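You operate a simulated robot arm through the tools that you are given. There is no shell and no other tool. Be economical: measure what you need, move in short steps, check, and stop when the job is done.

The job below is to be done with a simulated two-armed robot. You get a single attempt, and the scene is never put back.

JOB
Label the POST carton URGENT and roll it out on the trolley.
Fine: carton on the upper deck, trolley at the LOADING mark, brake lever back to ON.

It is judged by the outcome, as a careful person would: the job done as asked, and still so three seconds after it is handed in. It fails if anything else is knocked over, pushed out of place, dropped, spilled or broken.

ROBOT AND FRAMES
Two 7-joint arms with two-finger parallel grippers on one trunk, on a base that drives. Base frame: it is fixed to the floor where the robot stands at the start and does not move with it; the origin is under the middle of the robot, x ahead of it, y to its left, z up; the surface under the hand at the start is at about z = 860. Readings come in mm, rad, newtons and seconds.
The left shoulder is at the start at [50, 165, 1205], the right one opposite. With the tool pointing down near the work surface each hand reaches from about 180 to 680 mm from the robot's upright axis, wherever it stands, measured 20 degrees to its own side. Places, roughly: brake lever with red knob [200, -1500, 700]; grey rail trolley [600, -1400, 500]; label patch on the post carton [700, -400, 1000]; upper deck of the rail trolley [600, -1400, 900]. Payload 3.91 kg a hand.
The TCP of each hand is the grasp point between the finger pads, 30 mm short of the fingertips. In the tool frame z runs along the fingers and y along their closing line. Largest opening 110 mm; finger width 20, thickness 10; the body of the gripper, 48 by 112 mm, starts 55 mm behind the TCP.
Orientation is that of the tool frame in the base frame, as a unit quaternion [x, y, z, w]. With the fingers straight down and closing along the base's y, the tool's x points along the base's -x, its y along +y and its z along -z.

CONTROLS
- The arms move only by the tool servo_tool. It takes "left_steps", "right_steps" or both (then of equal length, played together; a hand with none holds still); each is a list of rows, each a list of 7 numbers: the shift along the tool's x, y, z in m, then the turn, a rotation vector about the tool's x, y, z in degrees, then the gripper command, from -1 (shut) to 1 (fully open), values between in proportion. In form: [[tx, ty, tz, ax, ay, az, grip], ...]. A call has 1 to 12 rows; each row is the pose to reach, as a shift and turn from the pose commanded when the call began, along the tool's axes at that moment. Rows are played at 5 a second. More than 50 mm and 0.15 rad between two rows, or a gripper value outside its range, and nothing of the call is played. Where a pose cannot be reached the arm comes as near as it can. A force on the tool above 50 N (or 10 N above the force at the start of the call, whichever is more), or a blocked arm, ends the call early, and 0.2 s more pass. Each finger travels about 45 mm/s and halts on what it meets, pressing with about 36 N; the grip force reading is that of the motor and also rises with nothing between the fingers. The clock runs only during rows and for 0.2 s after the last one: add rows that repeat a pose to give the fingers time. It gives the time, the measured TCP pose, the force on the tool (base axes), the opening and the grip force at its end, in the units of the frame above (readings bear some noise), with the torque about the TCP (base axes, N m) and any sound that the robot's microphone picked up.
- Cameras (640 x 400 px; columns grow to the right, rows downward): "scene" is now at [113, -7.9, 1383]; the picture's right is [-0.16, -0.99, 0.00], its down [-0.53, 0.08, -0.84] and it looks along [0.83, -0.13, -0.54] (base axes); focal length 216 px, centre (320, 200). "left" rides on the left gripper at [72, -17, -103] in its tool frame; the picture's right is [0.23, 0.97, 0.00], its down [-0.76, 0.18, -0.62] and it looks along [-0.61, 0.14, 0.78] (tool axes); focal length 222 px, centre (320, 200). "right" rides on the right gripper at [73, 17, -103] in its tool frame; the picture's right is [-0.23, 0.97, 0.00], its down [-0.76, -0.18, -0.62] and it looks along [-0.61, -0.14, 0.78] (tool axes); focal length 222 px, centre (320, 200). There is no depth. A picture from a camera that has moved, and an enlarged one, comes with that camera's place and axes in the base frame and with its lens. The place of the scene camera against the robot may be out by one fixed shift of up to 12 mm in any direction.
- grab_frame(camera): a new picture of that camera. It takes no simulated time.
- raise_lower(by): slides the trunk up (or, below 0, down) by that many mm; the arms and the scene camera ride with it, the base frame stays. It gives what a move gives, with no picture.
- base_move(legs): drives the robot by 1 to 6 legs, each [ahead, left, turn to the left] in mm, mm and rad, along the robot's own axes; the way and the turn of a leg run together, so that a leg with both is an arc; at most 1500 mm and 3.142 rad a leg. The arms and the cameras ride along, it lands a little off, and it stops where it bumps. It gives what a move gives.
- head_to(pan, tilt): turns the head with the scene camera to pan (to the left, within 1.396 rad either way) and tilt (down, from -0.506 to 1.204), counted from straight ahead of the robot. It gives what a move gives.
- zoom(camera, box): a new picture of the part [left, top, right, bottom] of that camera's present view, enlarged. It takes no simulated time.
- job_done(): hands the job in; it is judged then, once.

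Work in short steps. Places have to be worked out from the pictures, the camera data and where the tool is seen: move nearer, look again, correct. Check each grasp and each placing, and mend what went wrong. You have 120 turns and 92 pictures in all, those below and enlarged ones among them. Open the grippers and draw the arms clear of the work before you hand the job in, unless the task says otherwise; then end with one line.

The tools are called after "Request:" as a command line: name --argument value ..., lists and objects as JSON in quotes. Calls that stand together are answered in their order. servo_tool: Moves the arms, as the interface text tells. Its arguments: {"type":"object","properties":{"left_steps":{"type":"array","items":{"type":"array","items":{"type":"number"}}},"right_steps":{"type":"array","items":{"type":"array","items":{"type":"number"}}}},"required":[]} The other tools are called the same way: raise_lower (by) slides the trunk up or down; base_move (legs) drives the base; head_to (pan, tilt) turns the head that bears the scene camera; grab_frame (camera) takes a picture; zoom (camera, box) takes an enlarged picture of a part of a camera's view; job_done () hands the job in.

At the start:

```text
time_s: 0.0
left_ee_pos: [399.3, 118.1, 1238.9]
left_ee_rot: [0.0, 1.0, 0.0, 0.0]
left_contact_force: [-0.7, 0.6, 0.3]
left_torque: [0.01, -0.01, -0.02]
left_width: 110.3
left_grip_force: 0.0
right_ee_pos: [355.5, -216.5, 1275.9]
right_ee_rot: [0.001, 1.0, 0.001, 0.0]
right_contact_force: [0.0, 1.0, -1.0]
right_torque: [-0.02, -0.01, -0.01]
right_width: 110.0
right_grip_force: 0.0
trunk travel left (down, up): [-425.0, 78.0]
robot x, y, heading: [-3.2, -0.2, -0.003]
head pan, tilt: [-0.159, 0.564]
```

scene: 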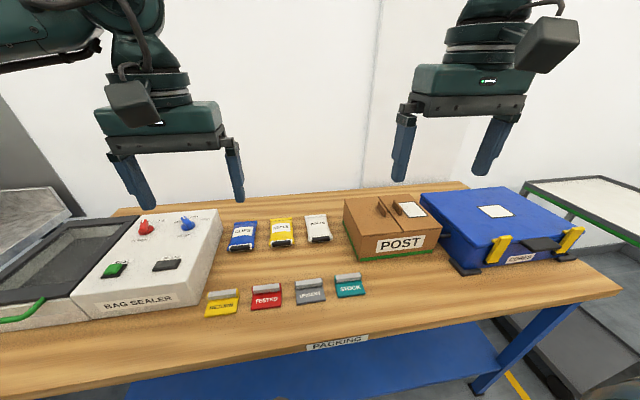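
right: 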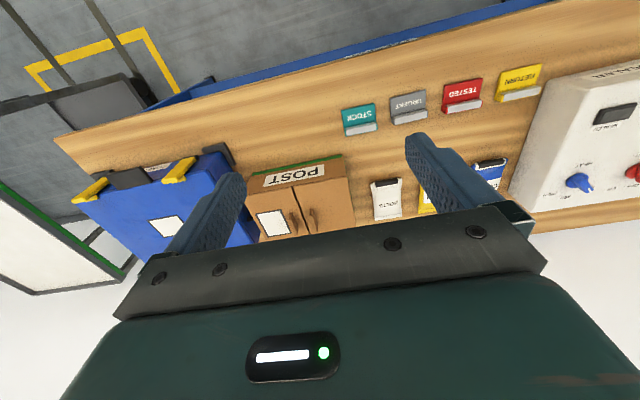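
left: 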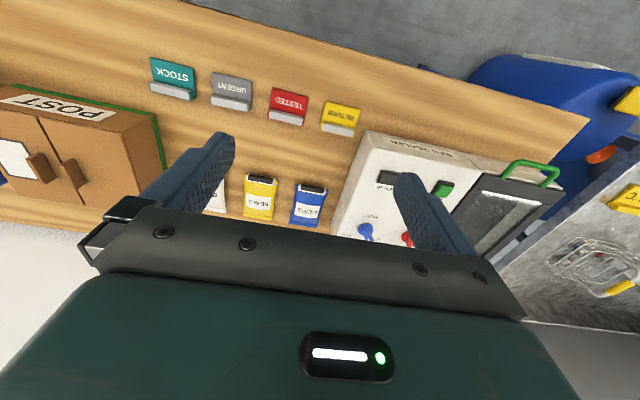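

The labels (RETURN, TESTED, URGENT, STOCK) stand in front and the POST carton behind. I zoom to see their shapes and look right towards the trolley.

Request:
zoom --camera "scene" --box '[190, 180, 450, 340]'

Request:
head_to --pan -1.2 --tilt 0.5

Request:
grab_frame --camera "scene"

```text
2.46 times, centred on (320, 260) of scene
camera zoom: at [113.0, -7.9, 1383.0], right [-0.16, -0.99, 0.0], down [-0.53, 0.08, -0.84], along [0.83, -0.13, -0.54], focal length 532 px, centre (320, 52)
```

zoom: 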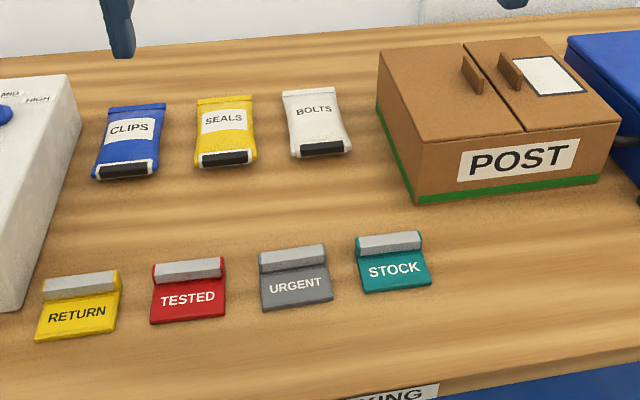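

```text
time_s: 1.3
left_ee_pos: [398.8, 118.4, 1237.8]
left_ee_rot: [0.0, 1.0, 0.0, 0.0]
left_contact_force: [-0.2, -0.5, 0.5]
left_torque: [0.03, -0.02, 0.01]
left_width: 109.8
left_grip_force: 0.1
right_ee_pos: [355.9, -216.9, 1274.2]
right_ee_rot: [0.001, 1.0, 0.0, 0.002]
right_contact_force: [-0.8, 0.0, 0.5]
right_torque: [0.01, -0.02, -0.02]
right_width: 109.9
right_grip_force: 0.0
trunk travel left (down, up): [-425.0, 78.0]
robot x, y, heading: [-0.5, -3.7, 0.001]
head pan, tilt: [-1.201, 0.499]
```

```text
87 pictures are left
camera scene: at [57.7, -78.6, 1388.9], right [-0.93, -0.36, 0.0], down [-0.17, 0.45, -0.88], along [0.32, -0.82, -0.48], focal length 216 px, centre (320, 200)
```

scene: 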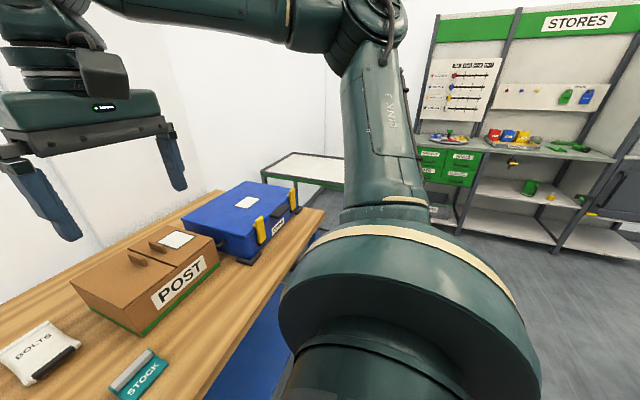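

The URGENT tag appears to be at about (486, -36, 870). I move the right hand above it for a close look and draw the left hand aside.

Request:
servo_tool --right_steps '[[0, 0.03, 0.03, 0, 0, 0, 1], [-0.005, 0.06, 0.06, 0, 0, 0, 1], [-0.01, 0.09, 0.09, 0, 0, 0, 1], [-0.015, 0.12, 0.12, 0, 0, 0, 1], [-0.02, 0.15, 0.15, 0, 0, 0, 1], [-0.03, 0.181, 0.18, 0, 0, 0, 1], [-0.044, 0.181, 0.22, 0, 0, 0, 1], [-0.044, 0.181, 0.22, 0, 0, 0, 1]]' --left_steps '[[0, 0.045, 0, 0, 0, 0, 1], [0, 0.09, 0, 0, 0, 0, 1], [0, 0.135, 0, 0, 0, 0, 1], [0, 0.18, 0, 0, 0, 0, 1], [0, 0.2, 0, 0, 0, 0, 1], [0, 0.2, 0, 0, 0, 0, 1], [0, 0.2, 0, 0, 0, 0, 1], [0, 0.2, 0, 0, 0, 0, 1]]'

Request:
grab_frame --camera "right"

Request:
head_to --pan -0.4 --tilt 0.6

Request:
grab_frame --camera "scene"

```text
time_s: 3.1
left_ee_pos: [400.3, 319.2, 1237.1]
left_ee_rot: [-0.001, 1.0, -0.001, 0.0]
left_contact_force: [0.0, 0.9, -0.2]
left_torque: [0.01, -0.04, 0.01]
left_width: 110.1
left_grip_force: 0.0
right_ee_pos: [381.0, -98.6, 1064.8]
right_ee_rot: [0.001, 1.0, 0.001, 0.001]
right_contact_force: [-1.0, 0.5, 0.0]
right_torque: [0.0, 0.01, -0.04]
right_width: 110.3
right_grip_force: 0.1
right hand out of reach, approached as far as the arm can: row 5, 6, 7, 8
trunk travel left (down, up): [-425.0, 78.0]
robot x, y, heading: [1.3, 3.0, 0.001]
head pan, tilt: [-1.201, 0.499]
```

```text
86 pictures are left
camera right: at [308.5, -81.1, 1168.4], right [0.23, 0.97, 0.0], down [0.76, -0.18, 0.62], along [0.61, -0.14, -0.78], focal length 222 px, centre (320, 200)
```

right: 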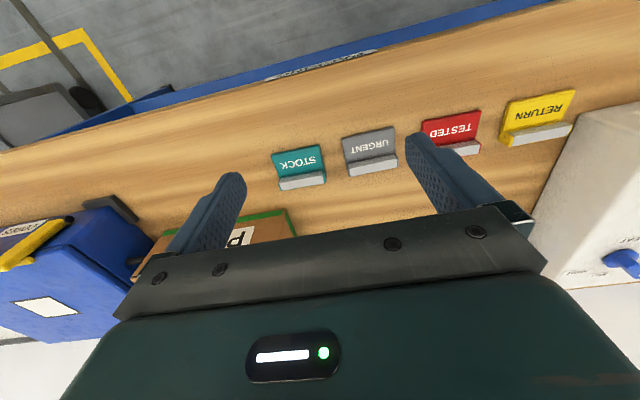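

```text
time_s: 4.2
left_ee_pos: [400.2, 319.4, 1235.8]
left_ee_rot: [0.0, 1.0, 0.0, 0.0]
left_contact_force: [-0.4, 0.2, -0.3]
left_torque: [0.01, 0.0, 0.02]
left_width: 110.2
left_grip_force: 0.0
right_ee_pos: [381.7, -99.7, 1066.1]
right_ee_rot: [0.001, 1.0, 0.002, 0.001]
right_contact_force: [1.0, 1.5, -0.5]
right_torque: [0.0, -0.02, 0.01]
right_width: 109.8
right_grip_force: 0.0
trunk travel left (down, up): [-425.0, 78.0]
robot x, y, heading: [0.7, 0.9, 0.001]
head pan, tilt: [-0.4, 0.6]
```

```text
85 pictures are left
camera scene: at [106.1, -28.3, 1379.8], right [-0.39, -0.92, 0.0], down [-0.52, 0.22, -0.83], along [0.76, -0.32, -0.56], focal length 216 px, centre (320, 200)
```

scene: 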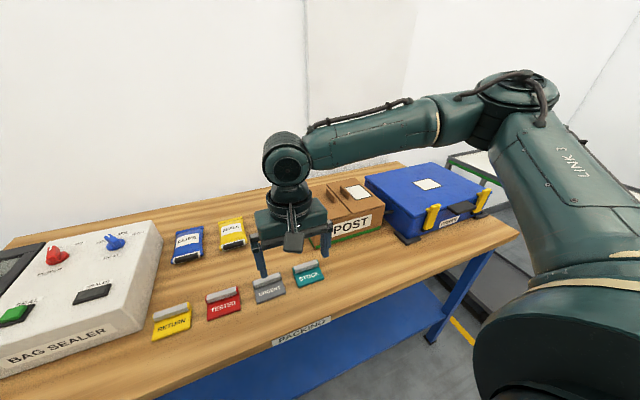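

The right arm can't get far enough to the left from here, so I drive 150 mm to the left; the tag is then within its own side.

Request:
base_move --legs '[[0, 150, 0]]'

Request:
grab_frame --camera "right"

```text
time_s: 6.2
left_ee_pos: [400.8, 466.2, 1237.0]
left_ee_rot: [0.0, 1.0, -0.001, 0.0]
left_contact_force: [-0.4, 1.0, 0.2]
left_torque: [-0.02, 0.04, -0.01]
left_width: 110.1
left_grip_force: 0.1
right_ee_pos: [381.7, 49.1, 1064.6]
right_ee_rot: [0.002, 1.0, 0.001, 0.0]
right_contact_force: [0.6, 0.4, -0.2]
right_torque: [-0.02, 0.02, 0.03]
right_width: 110.1
right_grip_force: 0.1
trunk travel left (down, up): [-425.0, 78.0]
robot x, y, heading: [2.6, 145.7, -0.005]
head pan, tilt: [-0.4, 0.6]
```

```text
84 pictures are left
camera right: at [308.8, 65.6, 1168.7], right [0.23, 0.97, 0.0], down [0.76, -0.18, 0.62], along [0.61, -0.14, -0.78], focal length 222 px, centre (320, 200)
```

right: 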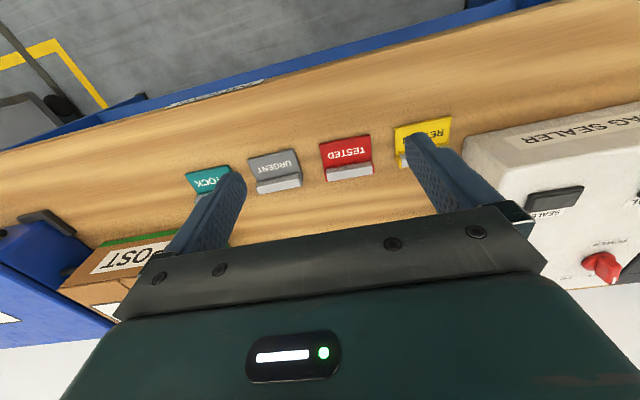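

The hand is 90 mm left of the tag and 100 mm short of it. I move right and down for a close look.

Request:
servo_tool --right_steps '[[0, -0.04, 0.02, 0, 0, 0, 1], [0, -0.08, 0.04, 0, 0, 0, 1], [0, -0.09, 0.07, 0, 0, 0, 1], [0, -0.09, 0.09, 0, 0, 0, 1], [0, -0.09, 0.09, 0, 0, 0, 1]]'

Request:
grab_frame --camera "right"

```text
time_s: 7.4
left_ee_pos: [400.9, 466.3, 1237.1]
left_ee_rot: [0.0, 1.0, 0.0, 0.0]
left_contact_force: [0.0, 0.1, 0.1]
left_torque: [0.01, -0.02, 0.01]
left_width: 110.0
left_grip_force: 0.0
right_ee_pos: [381.6, -42.2, 974.5]
right_ee_rot: [0.001, 1.0, 0.001, 0.001]
right_contact_force: [0.2, -0.2, -0.5]
right_torque: [-0.03, 0.03, 0.03]
right_width: 110.0
right_grip_force: 0.0
trunk travel left (down, up): [-425.0, 78.0]
robot x, y, heading: [-0.7, 148.3, 0.001]
head pan, tilt: [-0.4, 0.6]
```

```text
83 pictures are left
camera right: at [309.2, -23.9, 1077.6], right [0.23, 0.97, 0.0], down [0.76, -0.18, 0.62], along [0.61, -0.14, -0.78], focal length 222 px, centre (320, 200)
```

right: 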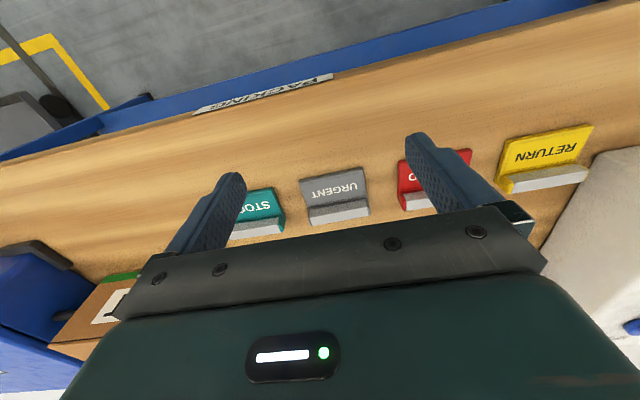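

Request:
zoom --camera "right" --box '[200, 130, 440, 280]'

```text
2.67 times, centred on (320, 205) of right
camera zoom: at [309.2, -23.9, 1077.6], right [0.23, 0.97, 0.0], down [0.76, -0.18, 0.62], along [0.61, -0.14, -0.78], focal length 592 px, centre (320, 187)
```

zoom: 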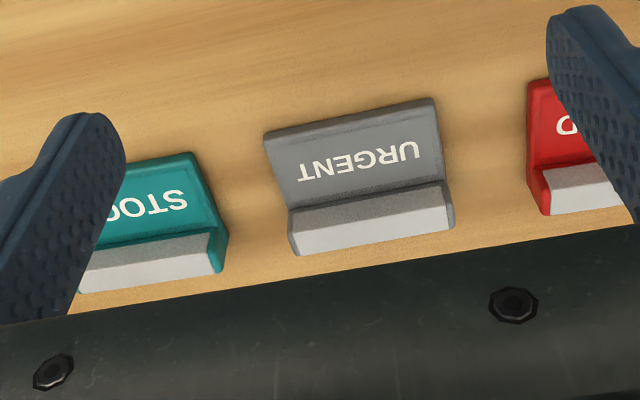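

The URGENT tag is a plate with a raised bar on its far edge: bar centre is about (487, -41), top z ≈ 880, 70 mm along y. I turn the hand 90° to pinch the bar along x, above it.

Request:
servo_tool --right_steps '[[-0.01, 0, 0, 0, 0, 8.2, 1], [-0.02, 0, 0, 0, 0, 16.4, 1], [-0.03, 0, 0, 0, 0, 24.6, 1], [-0.04, 0, 0, 0, 0, 32.8, 1], [-0.05, 0, 0, 0, 0, 41, 1], [-0.06, 0, 0, 0, 0, 49.2, 1], [-0.07, 0, 0, 0, 0, 57.4, 1], [-0.08, 0, 0, 0, 0, 65.6, 1], [-0.09, 0, 0, 0, 0, 73.8, 1], [-0.1, 0, 0, 0, 0, 82, 1], [-0.105, 0, 0, 0, 0, 90, 1], [-0.105, 0, 0, 0, 0, 90, 1]]'

Request:
grab_frame --camera "right"

```text
time_s: 10.0
left_ee_pos: [401.6, 466.4, 1237.4]
left_ee_rot: [0.0, 1.0, 0.0, 0.001]
left_contact_force: [-0.3, 0.4, -0.3]
left_torque: [0.01, -0.04, -0.01]
left_width: 109.9
left_grip_force: 0.2
right_ee_pos: [484.9, -43.2, 976.9]
right_ee_rot: [0.709, 0.706, 0.001, 0.0]
right_contact_force: [-0.1, 0.7, 0.3]
right_torque: [0.0, 0.01, 0.0]
right_width: 110.2
right_grip_force: 0.1
trunk travel left (down, up): [-425.0, 78.0]
robot x, y, heading: [2.8, 144.0, 0.002]
head pan, tilt: [-0.4, 0.6]
```

```text
81 pictures are left
camera right: at [501.8, 29.4, 1080.0], right [0.97, -0.23, 0.0], down [-0.18, -0.76, 0.62], along [-0.14, -0.6, -0.78], focal length 222 px, centre (320, 200)
```

right: 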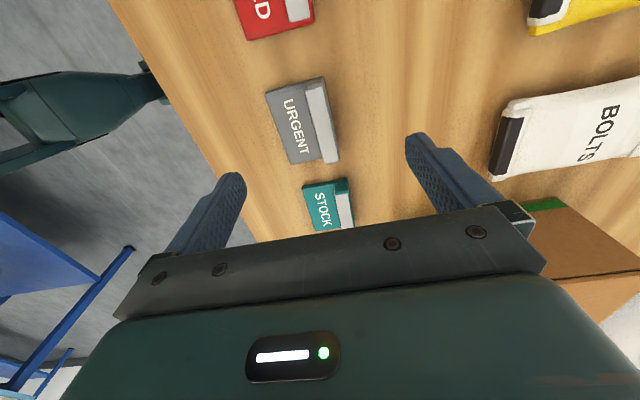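

Request:
zoom --camera "right" --box '[240, 60, 400, 160]'

```text
4.00 times, centred on (320, 110) of right
camera zoom: at [501.8, 29.4, 1080.0], right [0.97, -0.23, 0.0], down [-0.18, -0.76, 0.62], along [-0.14, -0.6, -0.78], focal length 888 px, centre (320, 560)
```

zoom: 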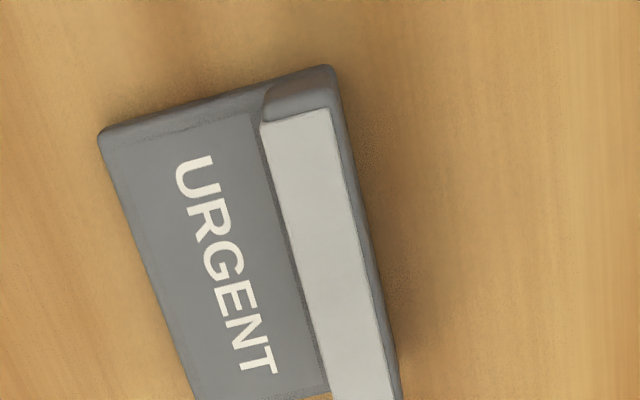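

The bar is 16 mm thick and about 12 mm above the plate, centred at x = 488. I descend with fingers half open and then close on it.

Request:
servo_tool --right_steps '[[0.004, 0.003, 0.03, 0, 0, 0, 0.1], [0.004, 0.003, 0.06, 0, 0, 0, 0.1], [0.004, 0.003, 0.074, 0, 0, 0, 0.1], [0.004, 0.003, 0.074, 0, 0, 0, 0.1]]'

Request:
zoom --camera "right" --box '[160, 60, 480, 260]'

```text
time_s: 11.0
left_ee_pos: [401.4, 466.2, 1237.0]
left_ee_rot: [0.0, 1.0, 0.0, 0.0]
left_contact_force: [-0.2, 0.0, 0.8]
left_torque: [-0.02, 0.01, 0.01]
left_width: 110.2
left_grip_force: 0.0
right_ee_pos: [465.0, -63.8, 930.1]
right_ee_rot: [0.708, 0.707, 0.001, 0.0]
right_contact_force: [0.3, -0.3, -0.2]
right_torque: [-0.02, 0.0, -0.02]
right_width: 60.6
right_grip_force: 0.0
right hand out of reach, approached as far as the arm can: row 1, 2, 3, 4
trunk travel left (down, up): [-425.0, 78.0]
robot x, y, heading: [1.7, 145.2, -0.002]
head pan, tilt: [-0.4, 0.6]
```

```text
2.00 times, centred on (320, 160) of right
camera zoom: at [482.6, 8.3, 1033.2], right [0.97, -0.23, 0.0], down [-0.18, -0.76, 0.62], along [-0.14, -0.61, -0.78], focal length 444 px, centre (320, 280)
```

zoom: 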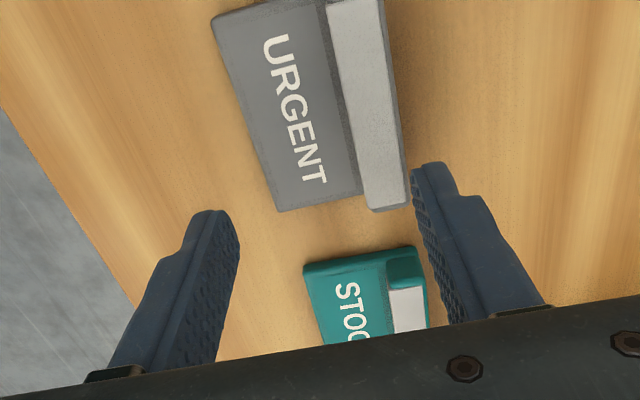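

Out of reach of the arm at this trunk height; I raise the hand 150 mm and lower the trunk by 150.

Request:
servo_tool --right_steps '[[0.004, 0, -0.045, 0, 0, 0, 0.1], [0.008, 0, -0.09, 0, 0, 0, 0.1], [0.012, 0, -0.135, 0, 0, 0, 0.1], [0.015, 0, -0.16, 0, 0, 0, 0.1], [0.015, 0, -0.16, 0, 0, 0, 0.1]]'

Request:
raise_lower --by -150

```text
time_s: 12.2
left_ee_pos: [401.1, 466.1, 1237.4]
left_ee_rot: [0.0, 1.0, 0.0, 0.0]
left_contact_force: [0.2, 0.0, 0.2]
left_torque: [-0.02, -0.04, -0.02]
left_width: 109.9
left_grip_force: 0.0
right_ee_pos: [463.7, -50.4, 1089.8]
right_ee_rot: [0.708, 0.706, 0.001, 0.0]
right_contact_force: [-0.5, 0.6, 0.2]
right_torque: [0.01, -0.01, 0.02]
right_width: 60.4
right_grip_force: 0.0
trunk travel left (down, up): [-425.0, 78.0]
robot x, y, heading: [-2.1, 148.9, -0.001]
head pan, tilt: [-0.4, 0.6]
```

```text
time_s: 13.9
left_ee_pos: [401.3, 465.9, 1087.9]
left_ee_rot: [0.0, 1.0, 0.0, 0.001]
left_contact_force: [0.4, 0.3, 0.6]
left_torque: [-0.02, -0.06, 0.0]
left_width: 110.1
left_grip_force: 0.0
right_ee_pos: [464.9, -48.6, 938.3]
right_ee_rot: [0.708, 0.706, 0.001, 0.0]
right_contact_force: [-0.2, -0.1, -0.8]
right_torque: [-0.05, -0.03, 0.03]
right_width: 60.5
right_grip_force: 0.1
trunk travel left (down, up): [-275.0, 228.0]
robot x, y, heading: [0.7, 146.7, -0.002]
head pan, tilt: [-0.4, 0.6]
```

Now at (465, -49, 938); I shift to (488, -39) at the same height, then check.

Request:
servo_tool --right_steps '[[0.01, 0.023, 0, 0, 0, 0, 0.1], [0.01, 0.023, 0.015, 0, 0, 0, 0.1], [0.01, 0.023, 0.015, 0, 0, 0, 0.1]]'

Request:
zoom --camera "right" --box '[160, 60, 480, 260]'

```text
time_s: 14.7
left_ee_pos: [402.0, 465.9, 1087.0]
left_ee_rot: [0.0, 1.0, 0.0, 0.0]
left_contact_force: [0.1, -0.4, -0.5]
left_torque: [-0.01, -0.02, -0.02]
left_width: 109.9
left_grip_force: 0.0
right_ee_pos: [486.7, -38.3, 923.3]
right_ee_rot: [0.708, 0.707, 0.002, 0.001]
right_contact_force: [-0.2, 0.3, 0.9]
right_torque: [0.0, 0.01, -0.01]
right_width: 60.4
right_grip_force: 0.1
trunk travel left (down, up): [-275.0, 228.0]
robot x, y, heading: [0.0, 144.2, 0.002]
head pan, tilt: [-0.4, 0.6]
```

```text
2.00 times, centred on (320, 160) of right
camera zoom: at [503.8, 34.0, 1026.9], right [0.97, -0.23, 0.0], down [-0.18, -0.76, 0.62], along [-0.14, -0.61, -0.78], focal length 444 px, centre (320, 280)
```

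zoom: 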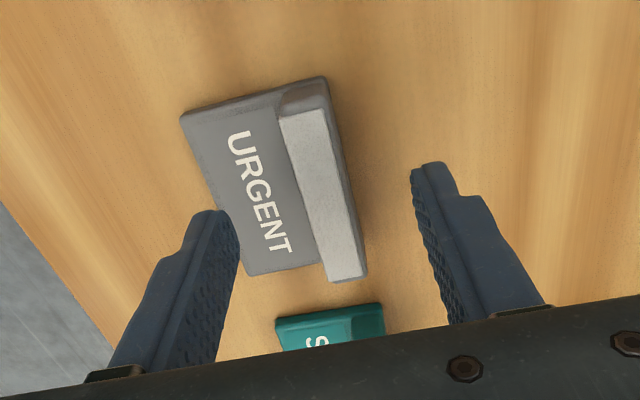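

Well aligned. I descend 22 mm and close.

Request:
servo_tool --right_steps '[[0, 0.001, 0.012, 0, 0, 0, 0.1], [0, 0.001, 0.022, 0, 0, 0, 0.1], [0, 0.001, 0.022, 0, 0, 0, -0.4], [0, 0.001, 0.022, 0, 0, 0, -0.7], [0, 0.001, 0.022, 0, 0, 0, -1], [0, 0.001, 0.022, 0, 0, 0, -1], [0, 0.001, 0.022, 0, 0, 0, -1]]'

Request:
grab_frame --camera "right"

```text
time_s: 16.3
left_ee_pos: [400.1, 465.1, 1087.2]
left_ee_rot: [0.0, 1.0, 0.0, 0.0]
left_contact_force: [-0.6, -0.3, 0.3]
left_torque: [-0.02, -0.01, -0.02]
left_width: 110.2
left_grip_force: 0.0
right_ee_pos: [487.5, -39.4, 900.5]
right_ee_rot: [0.708, 0.706, 0.002, 0.0]
right_contact_force: [0.0, -0.6, -0.6]
right_torque: [0.04, 0.02, 0.0]
right_width: 14.8
right_grip_force: 35.6
trunk travel left (down, up): [-275.0, 228.0]
robot x, y, heading: [1.4, 141.4, -0.0]
head pan, tilt: [-0.4, 0.6]
```

```text
77 pictures are left
camera right: at [504.7, 33.4, 1004.7], right [0.97, -0.23, 0.0], down [-0.18, -0.76, 0.62], along [-0.14, -0.61, -0.78], focal length 222 px, centre (320, 200)
```

right: 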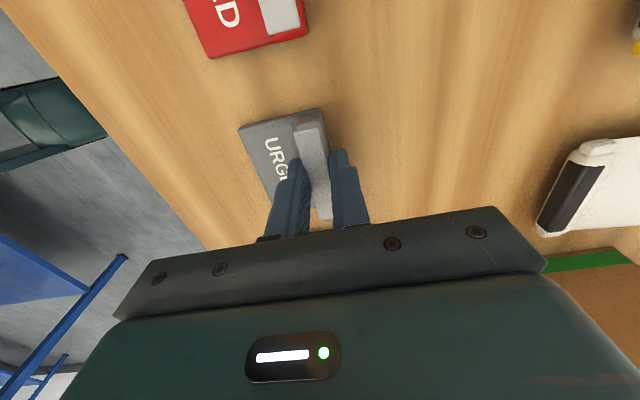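

Grip holds (14.8 mm). I lift it 170 mm, and look down in front of the base to judge clearance to the table edge.

Request:
servo_tool --right_steps '[[0, 0, -0.04, 0, 0, 0, -1], [0, 0, -0.08, 0, 0, 0, -1], [0, 0, -0.12, 0, 0, 0, -1], [0, 0, -0.17, 0, 0, 0, -1], [0, 0, -0.17, 0, 0, 0, -1]]'

Request:
head_to --pan 0 --tilt 1.2

Request:
grab_frame --camera "scene"

Request:
grab_frame --camera "right"

```text
time_s: 17.5
left_ee_pos: [401.6, 465.7, 1087.9]
left_ee_rot: [0.0, 1.0, 0.001, 0.001]
left_contact_force: [0.5, -0.3, -0.5]
left_torque: [0.0, 0.0, -0.01]
left_width: 110.0
left_grip_force: 0.0
right_ee_pos: [489.2, -39.4, 1072.5]
right_ee_rot: [0.708, 0.706, 0.002, 0.0]
right_contact_force: [0.0, 0.4, -0.9]
right_torque: [-0.03, -0.01, -0.03]
right_width: 14.7
right_grip_force: 35.7
trunk travel left (down, up): [-275.0, 228.0]
robot x, y, heading: [-3.3, 148.4, -0.002]
head pan, tilt: [-0.4, 0.6]
```

```text
time_s: 18.5
left_ee_pos: [401.0, 466.6, 1086.7]
left_ee_rot: [0.0, 1.0, 0.001, 0.0]
left_contact_force: [0.4, 0.1, -0.7]
left_torque: [0.01, -0.03, -0.01]
left_width: 110.0
left_grip_force: 0.1
right_ee_pos: [489.1, -39.4, 1069.9]
right_ee_rot: [0.708, 0.706, 0.001, 0.001]
right_contact_force: [-0.3, -0.3, -0.2]
right_torque: [0.01, -0.02, -0.02]
right_width: 14.6
right_grip_force: 35.0
trunk travel left (down, up): [-275.0, 228.0]
robot x, y, heading: [1.8, 149.6, -0.004]
head pan, tilt: [0.0, 1.201]
```

```text
76 pictures are left
camera scene: at [80.8, 153.0, 1185.2], right [0.0, -1.0, 0.0], down [-0.93, 0.0, -0.36], along [0.36, 0.0, -0.93], focal length 216 px, centre (320, 200)
```

scene: 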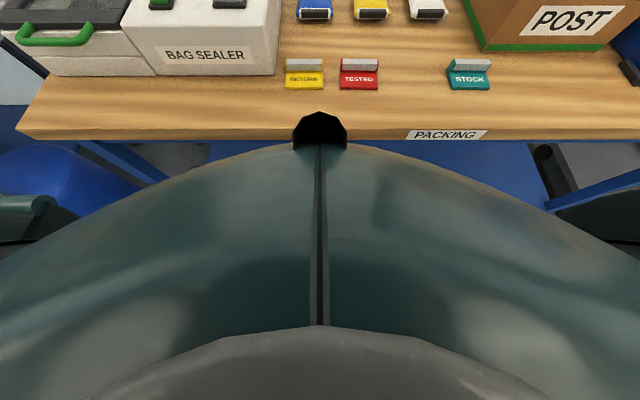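

```text
75 pictures are left
camera right: at [506.0, 32.8, 1173.5], right [0.97, -0.23, 0.0], down [-0.18, -0.76, 0.62], along [-0.14, -0.61, -0.78], focal length 222 px, centre (320, 200)
```

right: 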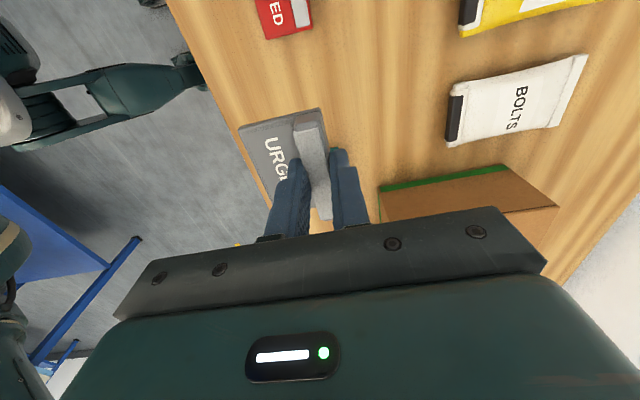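

Tag is held. I raise the trunk 80 mm for clearance and drive 370 mm to the right to bring the hand in front of the carton.

Request:
raise_lower --by 80

Request:
base_move --legs '[[0, -370, 0]]'

Request:
head_to --pan -0.3 --tilt 0.7

Request:
grab_frame --camera "scene"

Request:
grab_frame --camera "right"

```text
time_s: 19.7
left_ee_pos: [401.5, 467.0, 1167.5]
left_ee_rot: [0.0, 1.0, 0.0, 0.0]
left_contact_force: [1.4, 0.5, -0.4]
left_torque: [-0.01, 0.02, 0.01]
left_width: 109.7
left_grip_force: 0.2
right_ee_pos: [489.7, -40.5, 1149.7]
right_ee_rot: [0.708, 0.706, 0.002, 0.001]
right_contact_force: [0.6, 0.3, -1.1]
right_torque: [0.03, 0.01, 0.02]
right_width: 14.7
right_grip_force: 37.0
trunk travel left (down, up): [-355.0, 148.0]
robot x, y, heading: [-2.8, 145.2, -0.002]
head pan, tilt: [0.0, 1.201]
```

```text
time_s: 23.5
left_ee_pos: [400.3, 94.6, 1167.2]
left_ee_rot: [0.002, 1.0, -0.001, 0.0]
left_contact_force: [0.1, -0.5, -0.2]
left_torque: [-0.04, 0.03, 0.0]
left_width: 110.1
left_grip_force: 0.0
right_ee_pos: [487.2, -410.8, 1150.3]
right_ee_rot: [0.708, 0.706, 0.001, 0.0]
right_contact_force: [-1.5, -0.6, -0.2]
right_torque: [0.0, 0.0, -0.01]
right_width: 14.4
right_grip_force: 35.9
trunk travel left (down, up): [-355.0, 148.0]
robot x, y, heading: [-0.3, -221.8, -0.002]
head pan, tilt: [0.0, 1.201]
```

```text
time_s: 24.4
left_ee_pos: [401.9, 94.6, 1167.7]
left_ee_rot: [0.001, 1.0, 0.0, 0.001]
left_contact_force: [-0.4, -0.7, 0.0]
left_torque: [-0.04, -0.02, 0.0]
left_width: 110.0
left_grip_force: 0.0
right_ee_pos: [489.4, -410.7, 1150.4]
right_ee_rot: [0.708, 0.706, 0.001, 0.0]
right_contact_force: [0.0, 0.5, 0.5]
right_torque: [0.01, 0.01, 0.03]
right_width: 14.4
right_grip_force: 36.2
trunk travel left (down, up): [-355.0, 148.0]
robot x, y, heading: [1.3, -223.1, 0.002]
head pan, tilt: [-0.3, 0.7]
```

```text
74 pictures are left
camera scene: at [105.4, -242.9, 1301.1], right [-0.3, -0.95, 0.0], down [-0.62, 0.19, -0.76], along [0.73, -0.23, -0.64], focal length 216 px, centre (320, 200)
```

scene: 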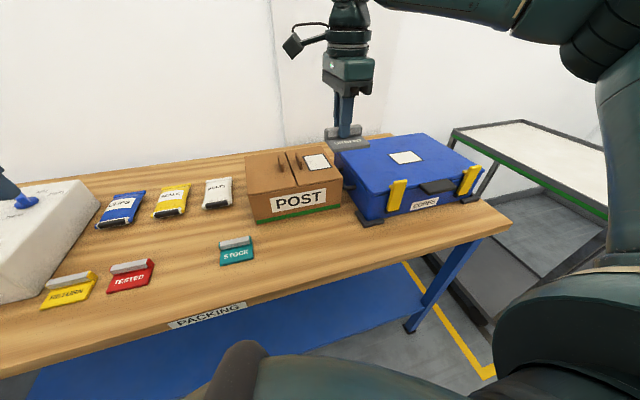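

```text
73 pictures are left
camera right: at [505.5, -338.3, 1253.5], right [0.97, -0.23, 0.0], down [-0.18, -0.76, 0.62], along [-0.14, -0.61, -0.78], focal length 222 px, centre (320, 200)
```

right: 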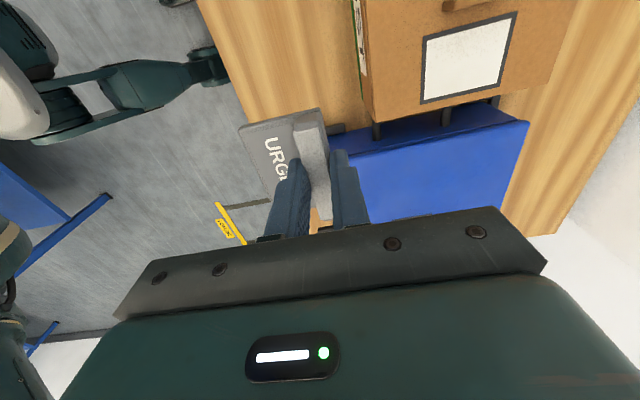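

The patch appears centred near (651, -408, 972). I zoom to measure its size against the tag.

Request:
zoom --camera "right" --box '[380, 0, 580, 125]'

Request:
zoom --camera "scene" --box '[240, 130, 360, 230]'

```text
3.20 times, centred on (480, 62) of right
camera zoom: at [505.5, -338.3, 1253.5], right [0.97, -0.23, 0.0], down [-0.18, -0.76, 0.62], along [-0.14, -0.61, -0.78], focal length 711 px, centre (-192, 640)
```

zoom: 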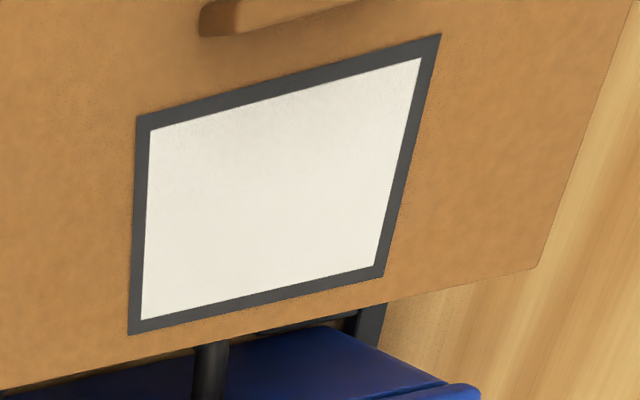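

```text
4.00 times, centred on (300, 180) of scene
camera zoom: at [105.4, -242.9, 1301.1], right [-0.3, -0.95, 0.0], down [-0.62, 0.19, -0.76], along [0.73, -0.23, -0.64], focal length 865 px, centre (400, 280)
```

zoom: 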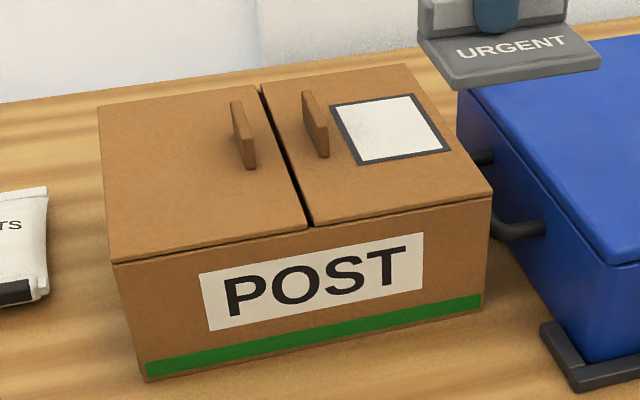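

Patch outer size is 88 (x) × 68 (y), the tag about 57 × 71, so the tag fits only when turned by 90° (long side along x). I turn the hand back while moving over the carton.

Request:
servo_tool --right_steps '[[0.002, 0.01, 0.005, 0, 0, -8.2, -1], [0.004, 0.02, 0.01, 0, 0, -16.4, -1], [0.006, 0.03, 0.015, 0, 0, -24.6, -1], [0.008, 0.04, 0.02, 0, 0, -32.8, -1], [0.01, 0.05, 0.025, 0, 0, -41, -1], [0.012, 0.06, 0.03, 0, 0, -49.2, -1], [0.014, 0.07, 0.035, 0, 0, -57.4, -1], [0.016, 0.08, 0.04, 0, 0, -65.6, -1], [0.018, 0.09, 0.045, 0, 0, -73.8, -1], [0.02, 0.1, 0.05, 0, 0, -82, -1], [0.021, 0.11, 0.05, 0, 0, -90, -1], [0.021, 0.11, 0.05, 0, 0, -90, -1]]'

Request:
grab_frame --camera "right"

```text
time_s: 27.0
left_ee_pos: [400.4, 95.8, 1167.3]
left_ee_rot: [0.001, 1.0, 0.0, 0.0]
left_contact_force: [0.2, -0.1, -0.8]
left_torque: [0.0, 0.0, 0.02]
left_width: 109.8
left_grip_force: 0.1
right_ee_pos: [539.4, -431.7, 1089.1]
right_ee_rot: [0.0, 1.0, 0.001, 0.002]
right_contact_force: [0.3, 0.6, -0.2]
right_torque: [0.0, 0.0, -0.05]
right_width: 14.6
right_grip_force: 35.9
right hand out of reach, approached as far as the arm can: row 2, 3, 4, 5, 6, 7, 8, 9, 10, 11, 12
trunk travel left (down, up): [-355.0, 148.0]
robot x, y, heading: [2.1, -223.7, -0.004]
head pan, tilt: [-0.3, 0.7]
```

```text
70 pictures are left
camera right: at [467.1, -415.2, 1191.8], right [0.23, 0.97, 0.0], down [0.76, -0.18, 0.62], along [0.61, -0.14, -0.78], focal length 222 px, centre (320, 200)
```

right: 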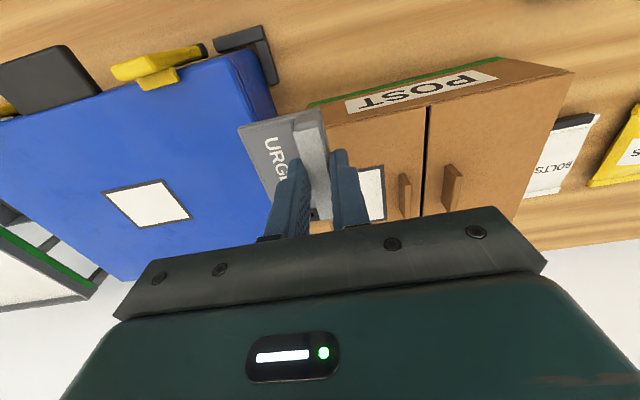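

The arm is at its limit at (539, -432, 1089). I test whether it can extend further with a straight move forward and left, slightly lower.

Request:
servo_tool --right_steps '[[-0.02, 0.015, 0.01, 0, 0, 0, -1], [-0.04, 0.03, 0.02, 0, 0, 0, -1], [-0.06, 0.042, 0.03, 0, 0, 0, -1], [-0.06, 0.042, 0.03, 0, 0, 0, -1]]'

```text
time_s: 28.0
left_ee_pos: [400.4, 95.7, 1167.1]
left_ee_rot: [0.001, 1.0, 0.0, 0.0]
left_contact_force: [0.0, 0.0, -1.1]
left_torque: [-0.01, -0.01, -0.01]
left_width: 110.0
left_grip_force: 0.1
right_ee_pos: [542.6, -431.7, 1061.0]
right_ee_rot: [0.002, 1.0, 0.0, 0.001]
right_contact_force: [-0.4, -0.2, -0.3]
right_torque: [0.02, 0.06, -0.01]
right_width: 14.4
right_grip_force: 35.6
right hand out of reach, approached as far as the arm can: row 1, 2, 3, 4
trunk travel left (down, up): [-355.0, 148.0]
robot x, y, heading: [-0.1, -219.8, -0.004]
head pan, tilt: [-0.3, 0.7]
```

Still the same limit, so the robot has to come closer. I tilt the left hand to look back between the robot's base and the table edge before driving ahead.

Request:
servo_tool --left_steps '[[0, 0.01, 0, 0, 8, 0, 1], [0, 0.02, 0, 0, 16, 0, 1], [0, 0.03, 0, 0, 24, 0, 1], [0, 0.04, 0, 0, 32, 0, 1], [0, 0.05, 0, 0, 40, 0, 1], [0, 0.06, 0, 0, 48, 0, 1], [0, 0.07, 0, 0, 56, 0, 1], [0, 0.07, 0, 0, 56, 0, 1]]'

Request:
grab_frame --camera "left"

```text
time_s: 29.8
left_ee_pos: [352.3, 76.3, 1052.8]
left_ee_rot: [0.0, 0.883, -0.001, -0.469]
left_contact_force: [-0.6, -0.9, 0.3]
left_torque: [0.02, -0.01, 0.01]
left_width: 110.0
left_grip_force: 0.0
left hand out of reach, approached as far as the arm can: row 4, 5, 6, 7, 8
right_ee_pos: [541.9, -431.6, 1061.5]
right_ee_rot: [0.002, 1.0, 0.001, 0.001]
right_contact_force: [0.2, -0.5, 0.6]
right_torque: [-0.02, -0.05, 0.0]
right_width: 14.7
right_grip_force: 36.2
trunk travel left (down, up): [-355.0, 148.0]
robot x, y, heading: [0.7, -223.2, -0.002]
head pan, tilt: [-0.3, 0.7]
```

```text
69 pictures are left
camera left: at [396.8, 57.7, 1170.5], right [-0.13, 0.97, 0.19], down [0.94, 0.18, -0.28], along [-0.31, 0.14, -0.94], focal length 222 px, centre (320, 200)
```

left: 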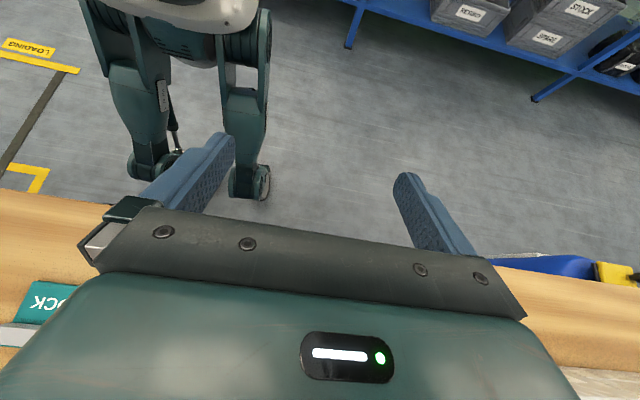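

The robot stands on wheels well back (x ≈ 20), with free floor to the table, and the LOADING mark is near (-535, -1420) at the end of a rail. I restore the left hand, raise the right a little, and drive ahead 130 mm.

Request:
servo_tool --left_steps '[[0, 0, 0, 0, -8, 0, 1], [0, 0, 0, 0, -16, 0, 1], [0, 0, 0, 0, -24, 0, 1], [0, 0, 0, 0, -32, 0, 1], [0, 0, 0, 0, -40, 0, 1], [0, 0, 0, 0, -48, 0, 1], [0, 0, 0, 0, -56, 0, 1], [0, 0, 0, 0, -56, 0, 1]]' --right_steps '[[0.02, 0, -0.02, 0, 0, 0, -1], [0.04, 0, -0.04, 0, 0, 0, -1], [0.06, 0.02, -0.04, 0, 0, 0, -1], [0.06, 0.04, -0.04, 0, 0, 0, -1], [0.06, 0.04, -0.04, 0, 0, 0, -1], [0.06, 0.04, -0.04, 0, 0, 0, -1], [0.06, 0.04, -0.04, 0, 0, 0, -1], [0.06, 0.04, -0.04, 0, 0, 0, -1]]'

Request:
base_move --legs '[[60, 0, 0], [70, 0, 0]]'

Request:
grab_frame --camera "scene"

```text
time_s: 31.6
left_ee_pos: [351.8, 77.5, 1054.4]
left_ee_rot: [0.001, 1.0, 0.0, 0.0]
left_contact_force: [0.9, 0.3, 0.0]
left_torque: [-0.01, 0.01, -0.07]
left_width: 110.1
left_grip_force: 0.1
right_ee_pos: [482.3, -391.0, 1103.5]
right_ee_rot: [0.002, 1.0, 0.001, 0.002]
right_contact_force: [-0.4, 0.4, -0.7]
right_torque: [-0.02, 0.05, 0.0]
right_width: 14.7
right_grip_force: 35.8
trunk travel left (down, up): [-355.0, 148.0]
robot x, y, heading: [1.0, -225.3, -0.005]
head pan, tilt: [-0.3, 0.7]
```

```text
time_s: 33.1
left_ee_pos: [438.4, 76.9, 1054.8]
left_ee_rot: [0.002, 1.0, 0.0, 0.0]
left_contact_force: [-0.7, -0.4, 0.5]
left_torque: [-0.01, -0.05, -0.05]
left_width: 110.0
left_grip_force: 0.1
right_ee_pos: [567.0, -392.1, 1103.7]
right_ee_rot: [0.003, 1.0, 0.001, 0.0]
right_contact_force: [-0.2, 0.1, 0.1]
right_torque: [-0.01, -0.01, 0.0]
right_width: 14.7
right_grip_force: 36.2
trunk travel left (down, up): [-355.0, 148.0]
robot x, y, heading: [86.9, -222.9, -0.003]
head pan, tilt: [-0.3, 0.7]
stopped in leg 2: the robot was blocked; the commanded pose is now the measured one
```

```text
68 pictures are left
camera scene: at [190.0, -243.1, 1301.4], right [-0.3, -0.95, 0.0], down [-0.61, 0.19, -0.77], along [0.73, -0.23, -0.64], focal length 216 px, centre (320, 200)
```

scene: 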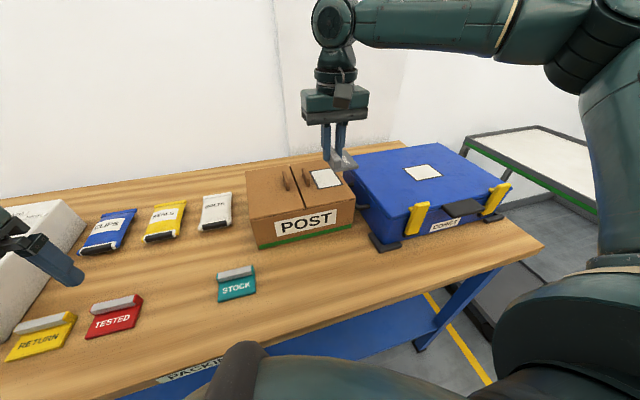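

Blocked at x = 87 by the table edge; the carton did not move (patch still at ~(650, -405)). I back off 12 mm and turn 0.4 rad left to bring the right shoulder forward.

Request:
base_move --legs '[[-12, 0, 0], [0, 0, 0.4]]'

```text
time_s: 35.1
left_ee_pos: [281.8, 190.6, 1053.5]
left_ee_rot: [-0.198, 0.98, 0.0, 0.001]
left_contact_force: [0.0, -0.7, -1.3]
left_torque: [-0.01, -0.03, 0.0]
left_width: 110.1
left_grip_force: 0.1
right_ee_pos: [583.5, -189.6, 1101.3]
right_ee_rot: [-0.196, 0.981, 0.0, -0.001]
right_contact_force: [0.8, -0.3, 0.5]
right_torque: [0.03, 0.03, 0.03]
right_width: 15.0
right_grip_force: 35.6
trunk travel left (down, up): [-355.0, 148.0]
robot x, y, heading: [70.9, -226.7, 0.404]
head pan, tilt: [-0.3, 0.7]
```

Now I move the hand over the patch and square it up with the carton.

Request:
servo_tool --right_steps '[[0.003, -0.035, 0, 0, 0, 4, -1], [0.006, -0.07, 0, 0, 0, 8, -1], [0.01, -0.105, 0, 0, 0, 12, -1], [0.013, -0.14, 0, 0, 0, 16, -1], [0.016, -0.175, 0.01, 0, 0, 20, -1], [0.0194, -0.2095, 0.02, 0, 0, 22.7, -1], [0.0194, -0.2095, 0.02, 0, 0, 22.7, -1]]'

Request:
grab_frame --camera "right"

Request:
head_to --pan -0.7 --tilt 0.6

Request:
grab_frame --camera "scene"

```text
time_s: 36.7
left_ee_pos: [282.3, 190.5, 1054.0]
left_ee_rot: [-0.198, 0.98, 0.0, 0.0]
left_contact_force: [0.6, 0.9, -0.2]
left_torque: [0.02, -0.02, 0.03]
left_width: 110.0
left_grip_force: 0.0
right_ee_pos: [647.8, -390.6, 1082.3]
right_ee_rot: [0.0, 1.0, 0.0, -0.001]
right_contact_force: [-0.1, 0.1, -0.5]
right_torque: [0.02, -0.03, 0.01]
right_width: 14.4
right_grip_force: 36.7
trunk travel left (down, up): [-355.0, 148.0]
robot x, y, heading: [71.2, -224.1, 0.4]
head pan, tilt: [-0.3, 0.7]
```

```text
67 pictures are left
camera right: at [575.9, -372.9, 1185.3], right [0.23, 0.97, 0.0], down [0.76, -0.18, 0.62], along [0.61, -0.14, -0.78], focal length 222 px, centre (320, 200)
```

right: 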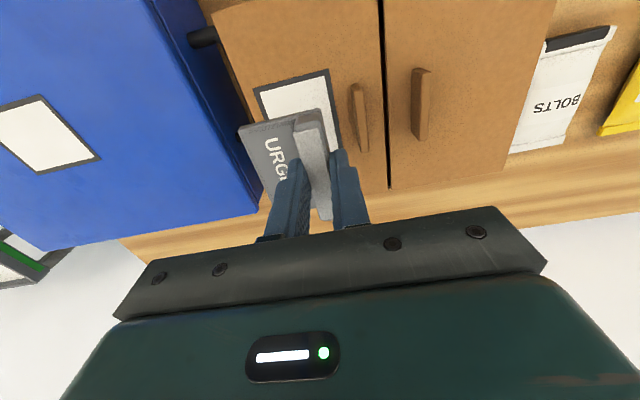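

```text
time_s: 37.6
left_ee_pos: [281.1, 190.1, 1053.9]
left_ee_rot: [-0.198, 0.98, 0.0, 0.0]
left_contact_force: [0.6, -0.5, -0.2]
left_torque: [0.04, 0.01, -0.03]
left_width: 110.2
left_grip_force: 0.1
right_ee_pos: [647.9, -390.9, 1082.5]
right_ee_rot: [0.001, 1.0, 0.0, -0.001]
right_contact_force: [-0.3, 0.1, 0.4]
right_torque: [0.01, 0.0, 0.01]
right_width: 14.5
right_grip_force: 35.7
trunk travel left (down, up): [-355.0, 148.0]
robot x, y, heading: [74.0, -225.1, 0.401]
head pan, tilt: [-0.7, 0.6]
```

```text
66 pictures are left
camera scene: at [180.5, -232.5, 1309.8], right [-0.3, -0.95, 0.0], down [-0.54, 0.17, -0.82], along [0.79, -0.24, -0.57], focal length 216 px, centre (320, 200)
```

scene: 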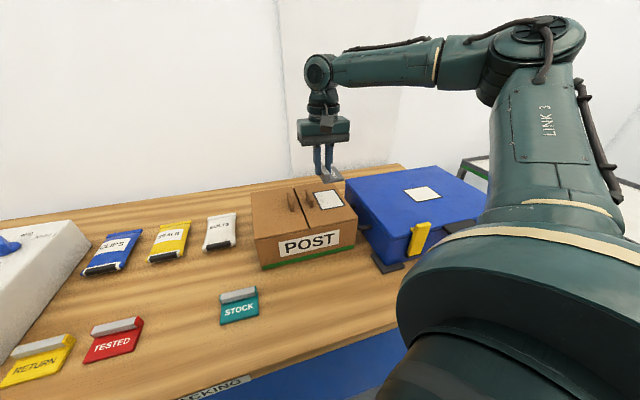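

Alignment: tag centre about (648.5, -408), patch centre (651, -406.5). I correct 2 mm and descend to a few mm above.

Request:
servo_tool --right_steps '[[-0.002, 0.001, 0.025, 0, 0, 0, -1], [-0.002, 0.001, 0.05, 0, 0, 0, -1], [-0.002, 0.001, 0.06, 0, 0, 0, -1], [-0.002, 0.001, 0.06, 0, 0, 0, -1]]'

Request:
zoom --camera "right" --box '[160, 40, 480, 240]'

Request:
zoom --camera "scene" --box '[240, 140, 400, 270]'

```text
time_s: 38.6
left_ee_pos: [280.9, 191.7, 1052.9]
left_ee_rot: [-0.198, 0.98, 0.0, 0.001]
left_contact_force: [-0.2, 0.5, 0.3]
left_torque: [0.0, -0.01, 0.01]
left_width: 110.1
left_grip_force: 0.1
right_ee_pos: [648.4, -390.0, 1022.6]
right_ee_rot: [0.001, 1.0, -0.001, -0.002]
right_contact_force: [-0.6, 0.2, 0.7]
right_torque: [-0.01, -0.01, -0.03]
right_width: 14.7
right_grip_force: 36.0
trunk travel left (down, up): [-355.0, 148.0]
robot x, y, heading: [73.3, -226.1, 0.397]
head pan, tilt: [-0.7, 0.6]
```

```text
2.00 times, centred on (320, 140) of right
camera zoom: at [576.7, -372.6, 1125.6], right [0.23, 0.97, 0.0], down [0.76, -0.18, 0.62], along [0.61, -0.14, -0.78], focal length 444 px, centre (320, 320)
```

zoom: 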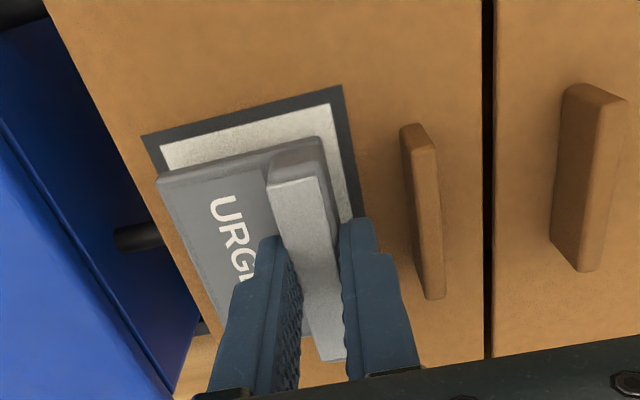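

```text
3.08 times, centred on (320, 205) of scene
camera zoom: at [180.5, -232.6, 1309.8], right [-0.3, -0.95, 0.0], down [-0.54, 0.17, -0.83], along [0.79, -0.25, -0.56], focal length 665 px, centre (320, 185)
```

zoom: 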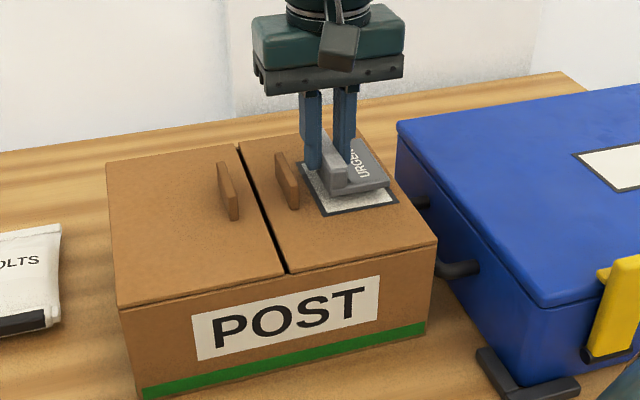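

Margins are even on all sides. I lower to contact.

Request:
servo_tool --right_steps '[[0, 0.001, 0.004, 0, 0, 0, -1], [0, 0.001, 0.007, 0, 0, 0, -1], [0, 0.001, 0.009, 0, 0, 0, -1], [0, 0.001, 0.0105, 0, 0, 0, -1], [0, 0.001, 0.0105, 0, 0, 0, -1]]'

```text
time_s: 39.8
left_ee_pos: [281.6, 191.3, 1054.2]
left_ee_rot: [-0.198, 0.98, 0.0, 0.0]
left_contact_force: [0.2, 0.6, -0.9]
left_torque: [0.0, 0.01, -0.01]
left_width: 110.0
left_grip_force: 0.1
right_ee_pos: [647.6, -389.0, 1010.4]
right_ee_rot: [0.001, 1.0, 0.0, -0.001]
right_contact_force: [0.4, 0.0, 0.3]
right_torque: [-0.01, 0.0, 0.0]
right_width: 14.4
right_grip_force: 36.4
trunk travel left (down, up): [-355.0, 148.0]
robot x, y, heading: [71.7, -225.0, 0.396]
head pan, tilt: [-0.7, 0.6]
```

No contact yet (0.3 N); I go down in 1 mm steps.

Request:
servo_tool --right_steps '[[0, 0, 0.001, 0, 0, 0, -1], [0, 0, 0.002, 0, 0, 0, -1], [0, 0, 0.003, 0, 0, 0, -1], [0, 0, 0.003, 0, 0, 0, -1]]'

Request:
zoom --camera "scene" --box '[290, 150, 370, 215]'

```text
time_s: 40.8
left_ee_pos: [280.2, 190.1, 1054.0]
left_ee_rot: [-0.199, 0.98, 0.001, -0.001]
left_contact_force: [0.3, 0.2, -0.6]
left_torque: [-0.01, 0.01, 0.0]
left_width: 110.0
left_grip_force: 0.1
right_ee_pos: [648.9, -388.4, 1011.1]
right_ee_rot: [0.0, 1.0, 0.0, 0.0]
right_contact_force: [0.1, -1.1, 12.1]
right_torque: [-0.21, 0.2, 0.01]
right_width: 14.6
right_grip_force: 36.3
trunk travel left (down, up): [-355.0, 148.0]
robot x, y, heading: [73.3, -226.3, 0.395]
head pan, tilt: [-0.7, 0.6]
```

```text
6.15 times, centred on (330, 182) of scene
camera zoom: at [179.4, -232.4, 1310.0], right [-0.3, -0.95, 0.0], down [-0.54, 0.17, -0.83], along [0.79, -0.25, -0.56], focal length 1331 px, centre (258, 308)
```

zoom: 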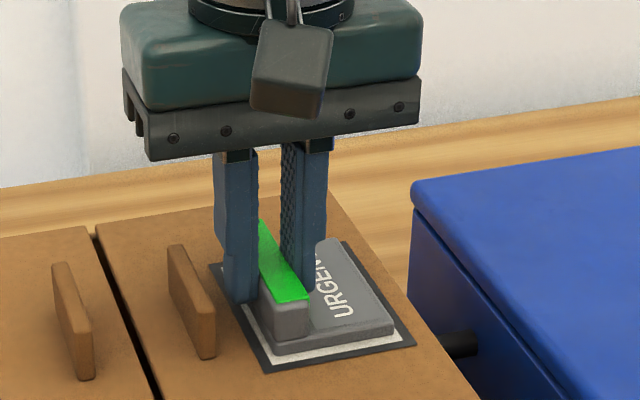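

Contact 12 N and the bar turned green: the label has taken. I open just a little, clear of the flap handle, and lift straight up.

Request:
servo_tool --right_steps '[[0, 0, 0.002, 0, 0, 0, -0.6], [0, 0, 0.001, 0, 0, 0, -0.6], [0, 0, -0.03, 0, 0, 0, -0.6], [0, 0, -0.07, 0, 0, 0, -0.6], [0, 0, -0.11, 0, 0, 0, -0.6], [0, 0, -0.13, 0, 0, 0, -0.6]]'

Request:
grab_frame --camera "right"

```text
time_s: 42.2
left_ee_pos: [281.5, 191.4, 1054.8]
left_ee_rot: [-0.198, 0.98, -0.001, 0.0]
left_contact_force: [-0.1, -0.9, -0.7]
left_torque: [0.03, -0.01, 0.02]
left_width: 110.0
left_grip_force: 0.0
right_ee_pos: [648.4, -388.3, 1138.0]
right_ee_rot: [0.001, 1.0, 0.001, -0.001]
right_contact_force: [0.0, 1.4, 0.0]
right_torque: [-0.01, 0.0, -0.04]
right_width: 22.2
right_grip_force: 0.1
trunk travel left (down, up): [-355.0, 148.0]
robot x, y, heading: [75.4, -223.9, 0.397]
head pan, tilt: [-0.7, 0.6]
```

```text
62 pictures are left
camera right: at [576.4, -371.0, 1241.9], right [0.23, 0.97, 0.0], down [0.76, -0.18, 0.62], along [0.6, -0.14, -0.78], focal length 222 px, centre (320, 200)
```

right: 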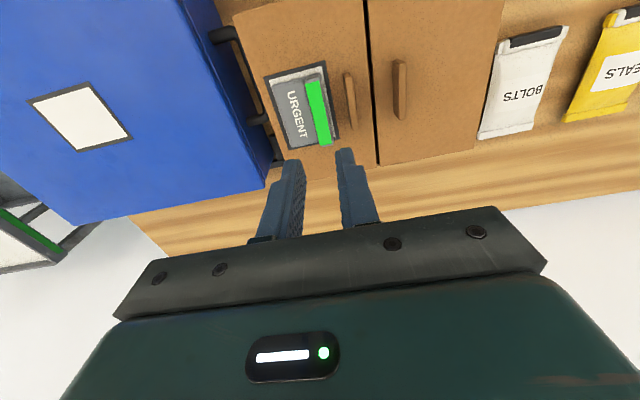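

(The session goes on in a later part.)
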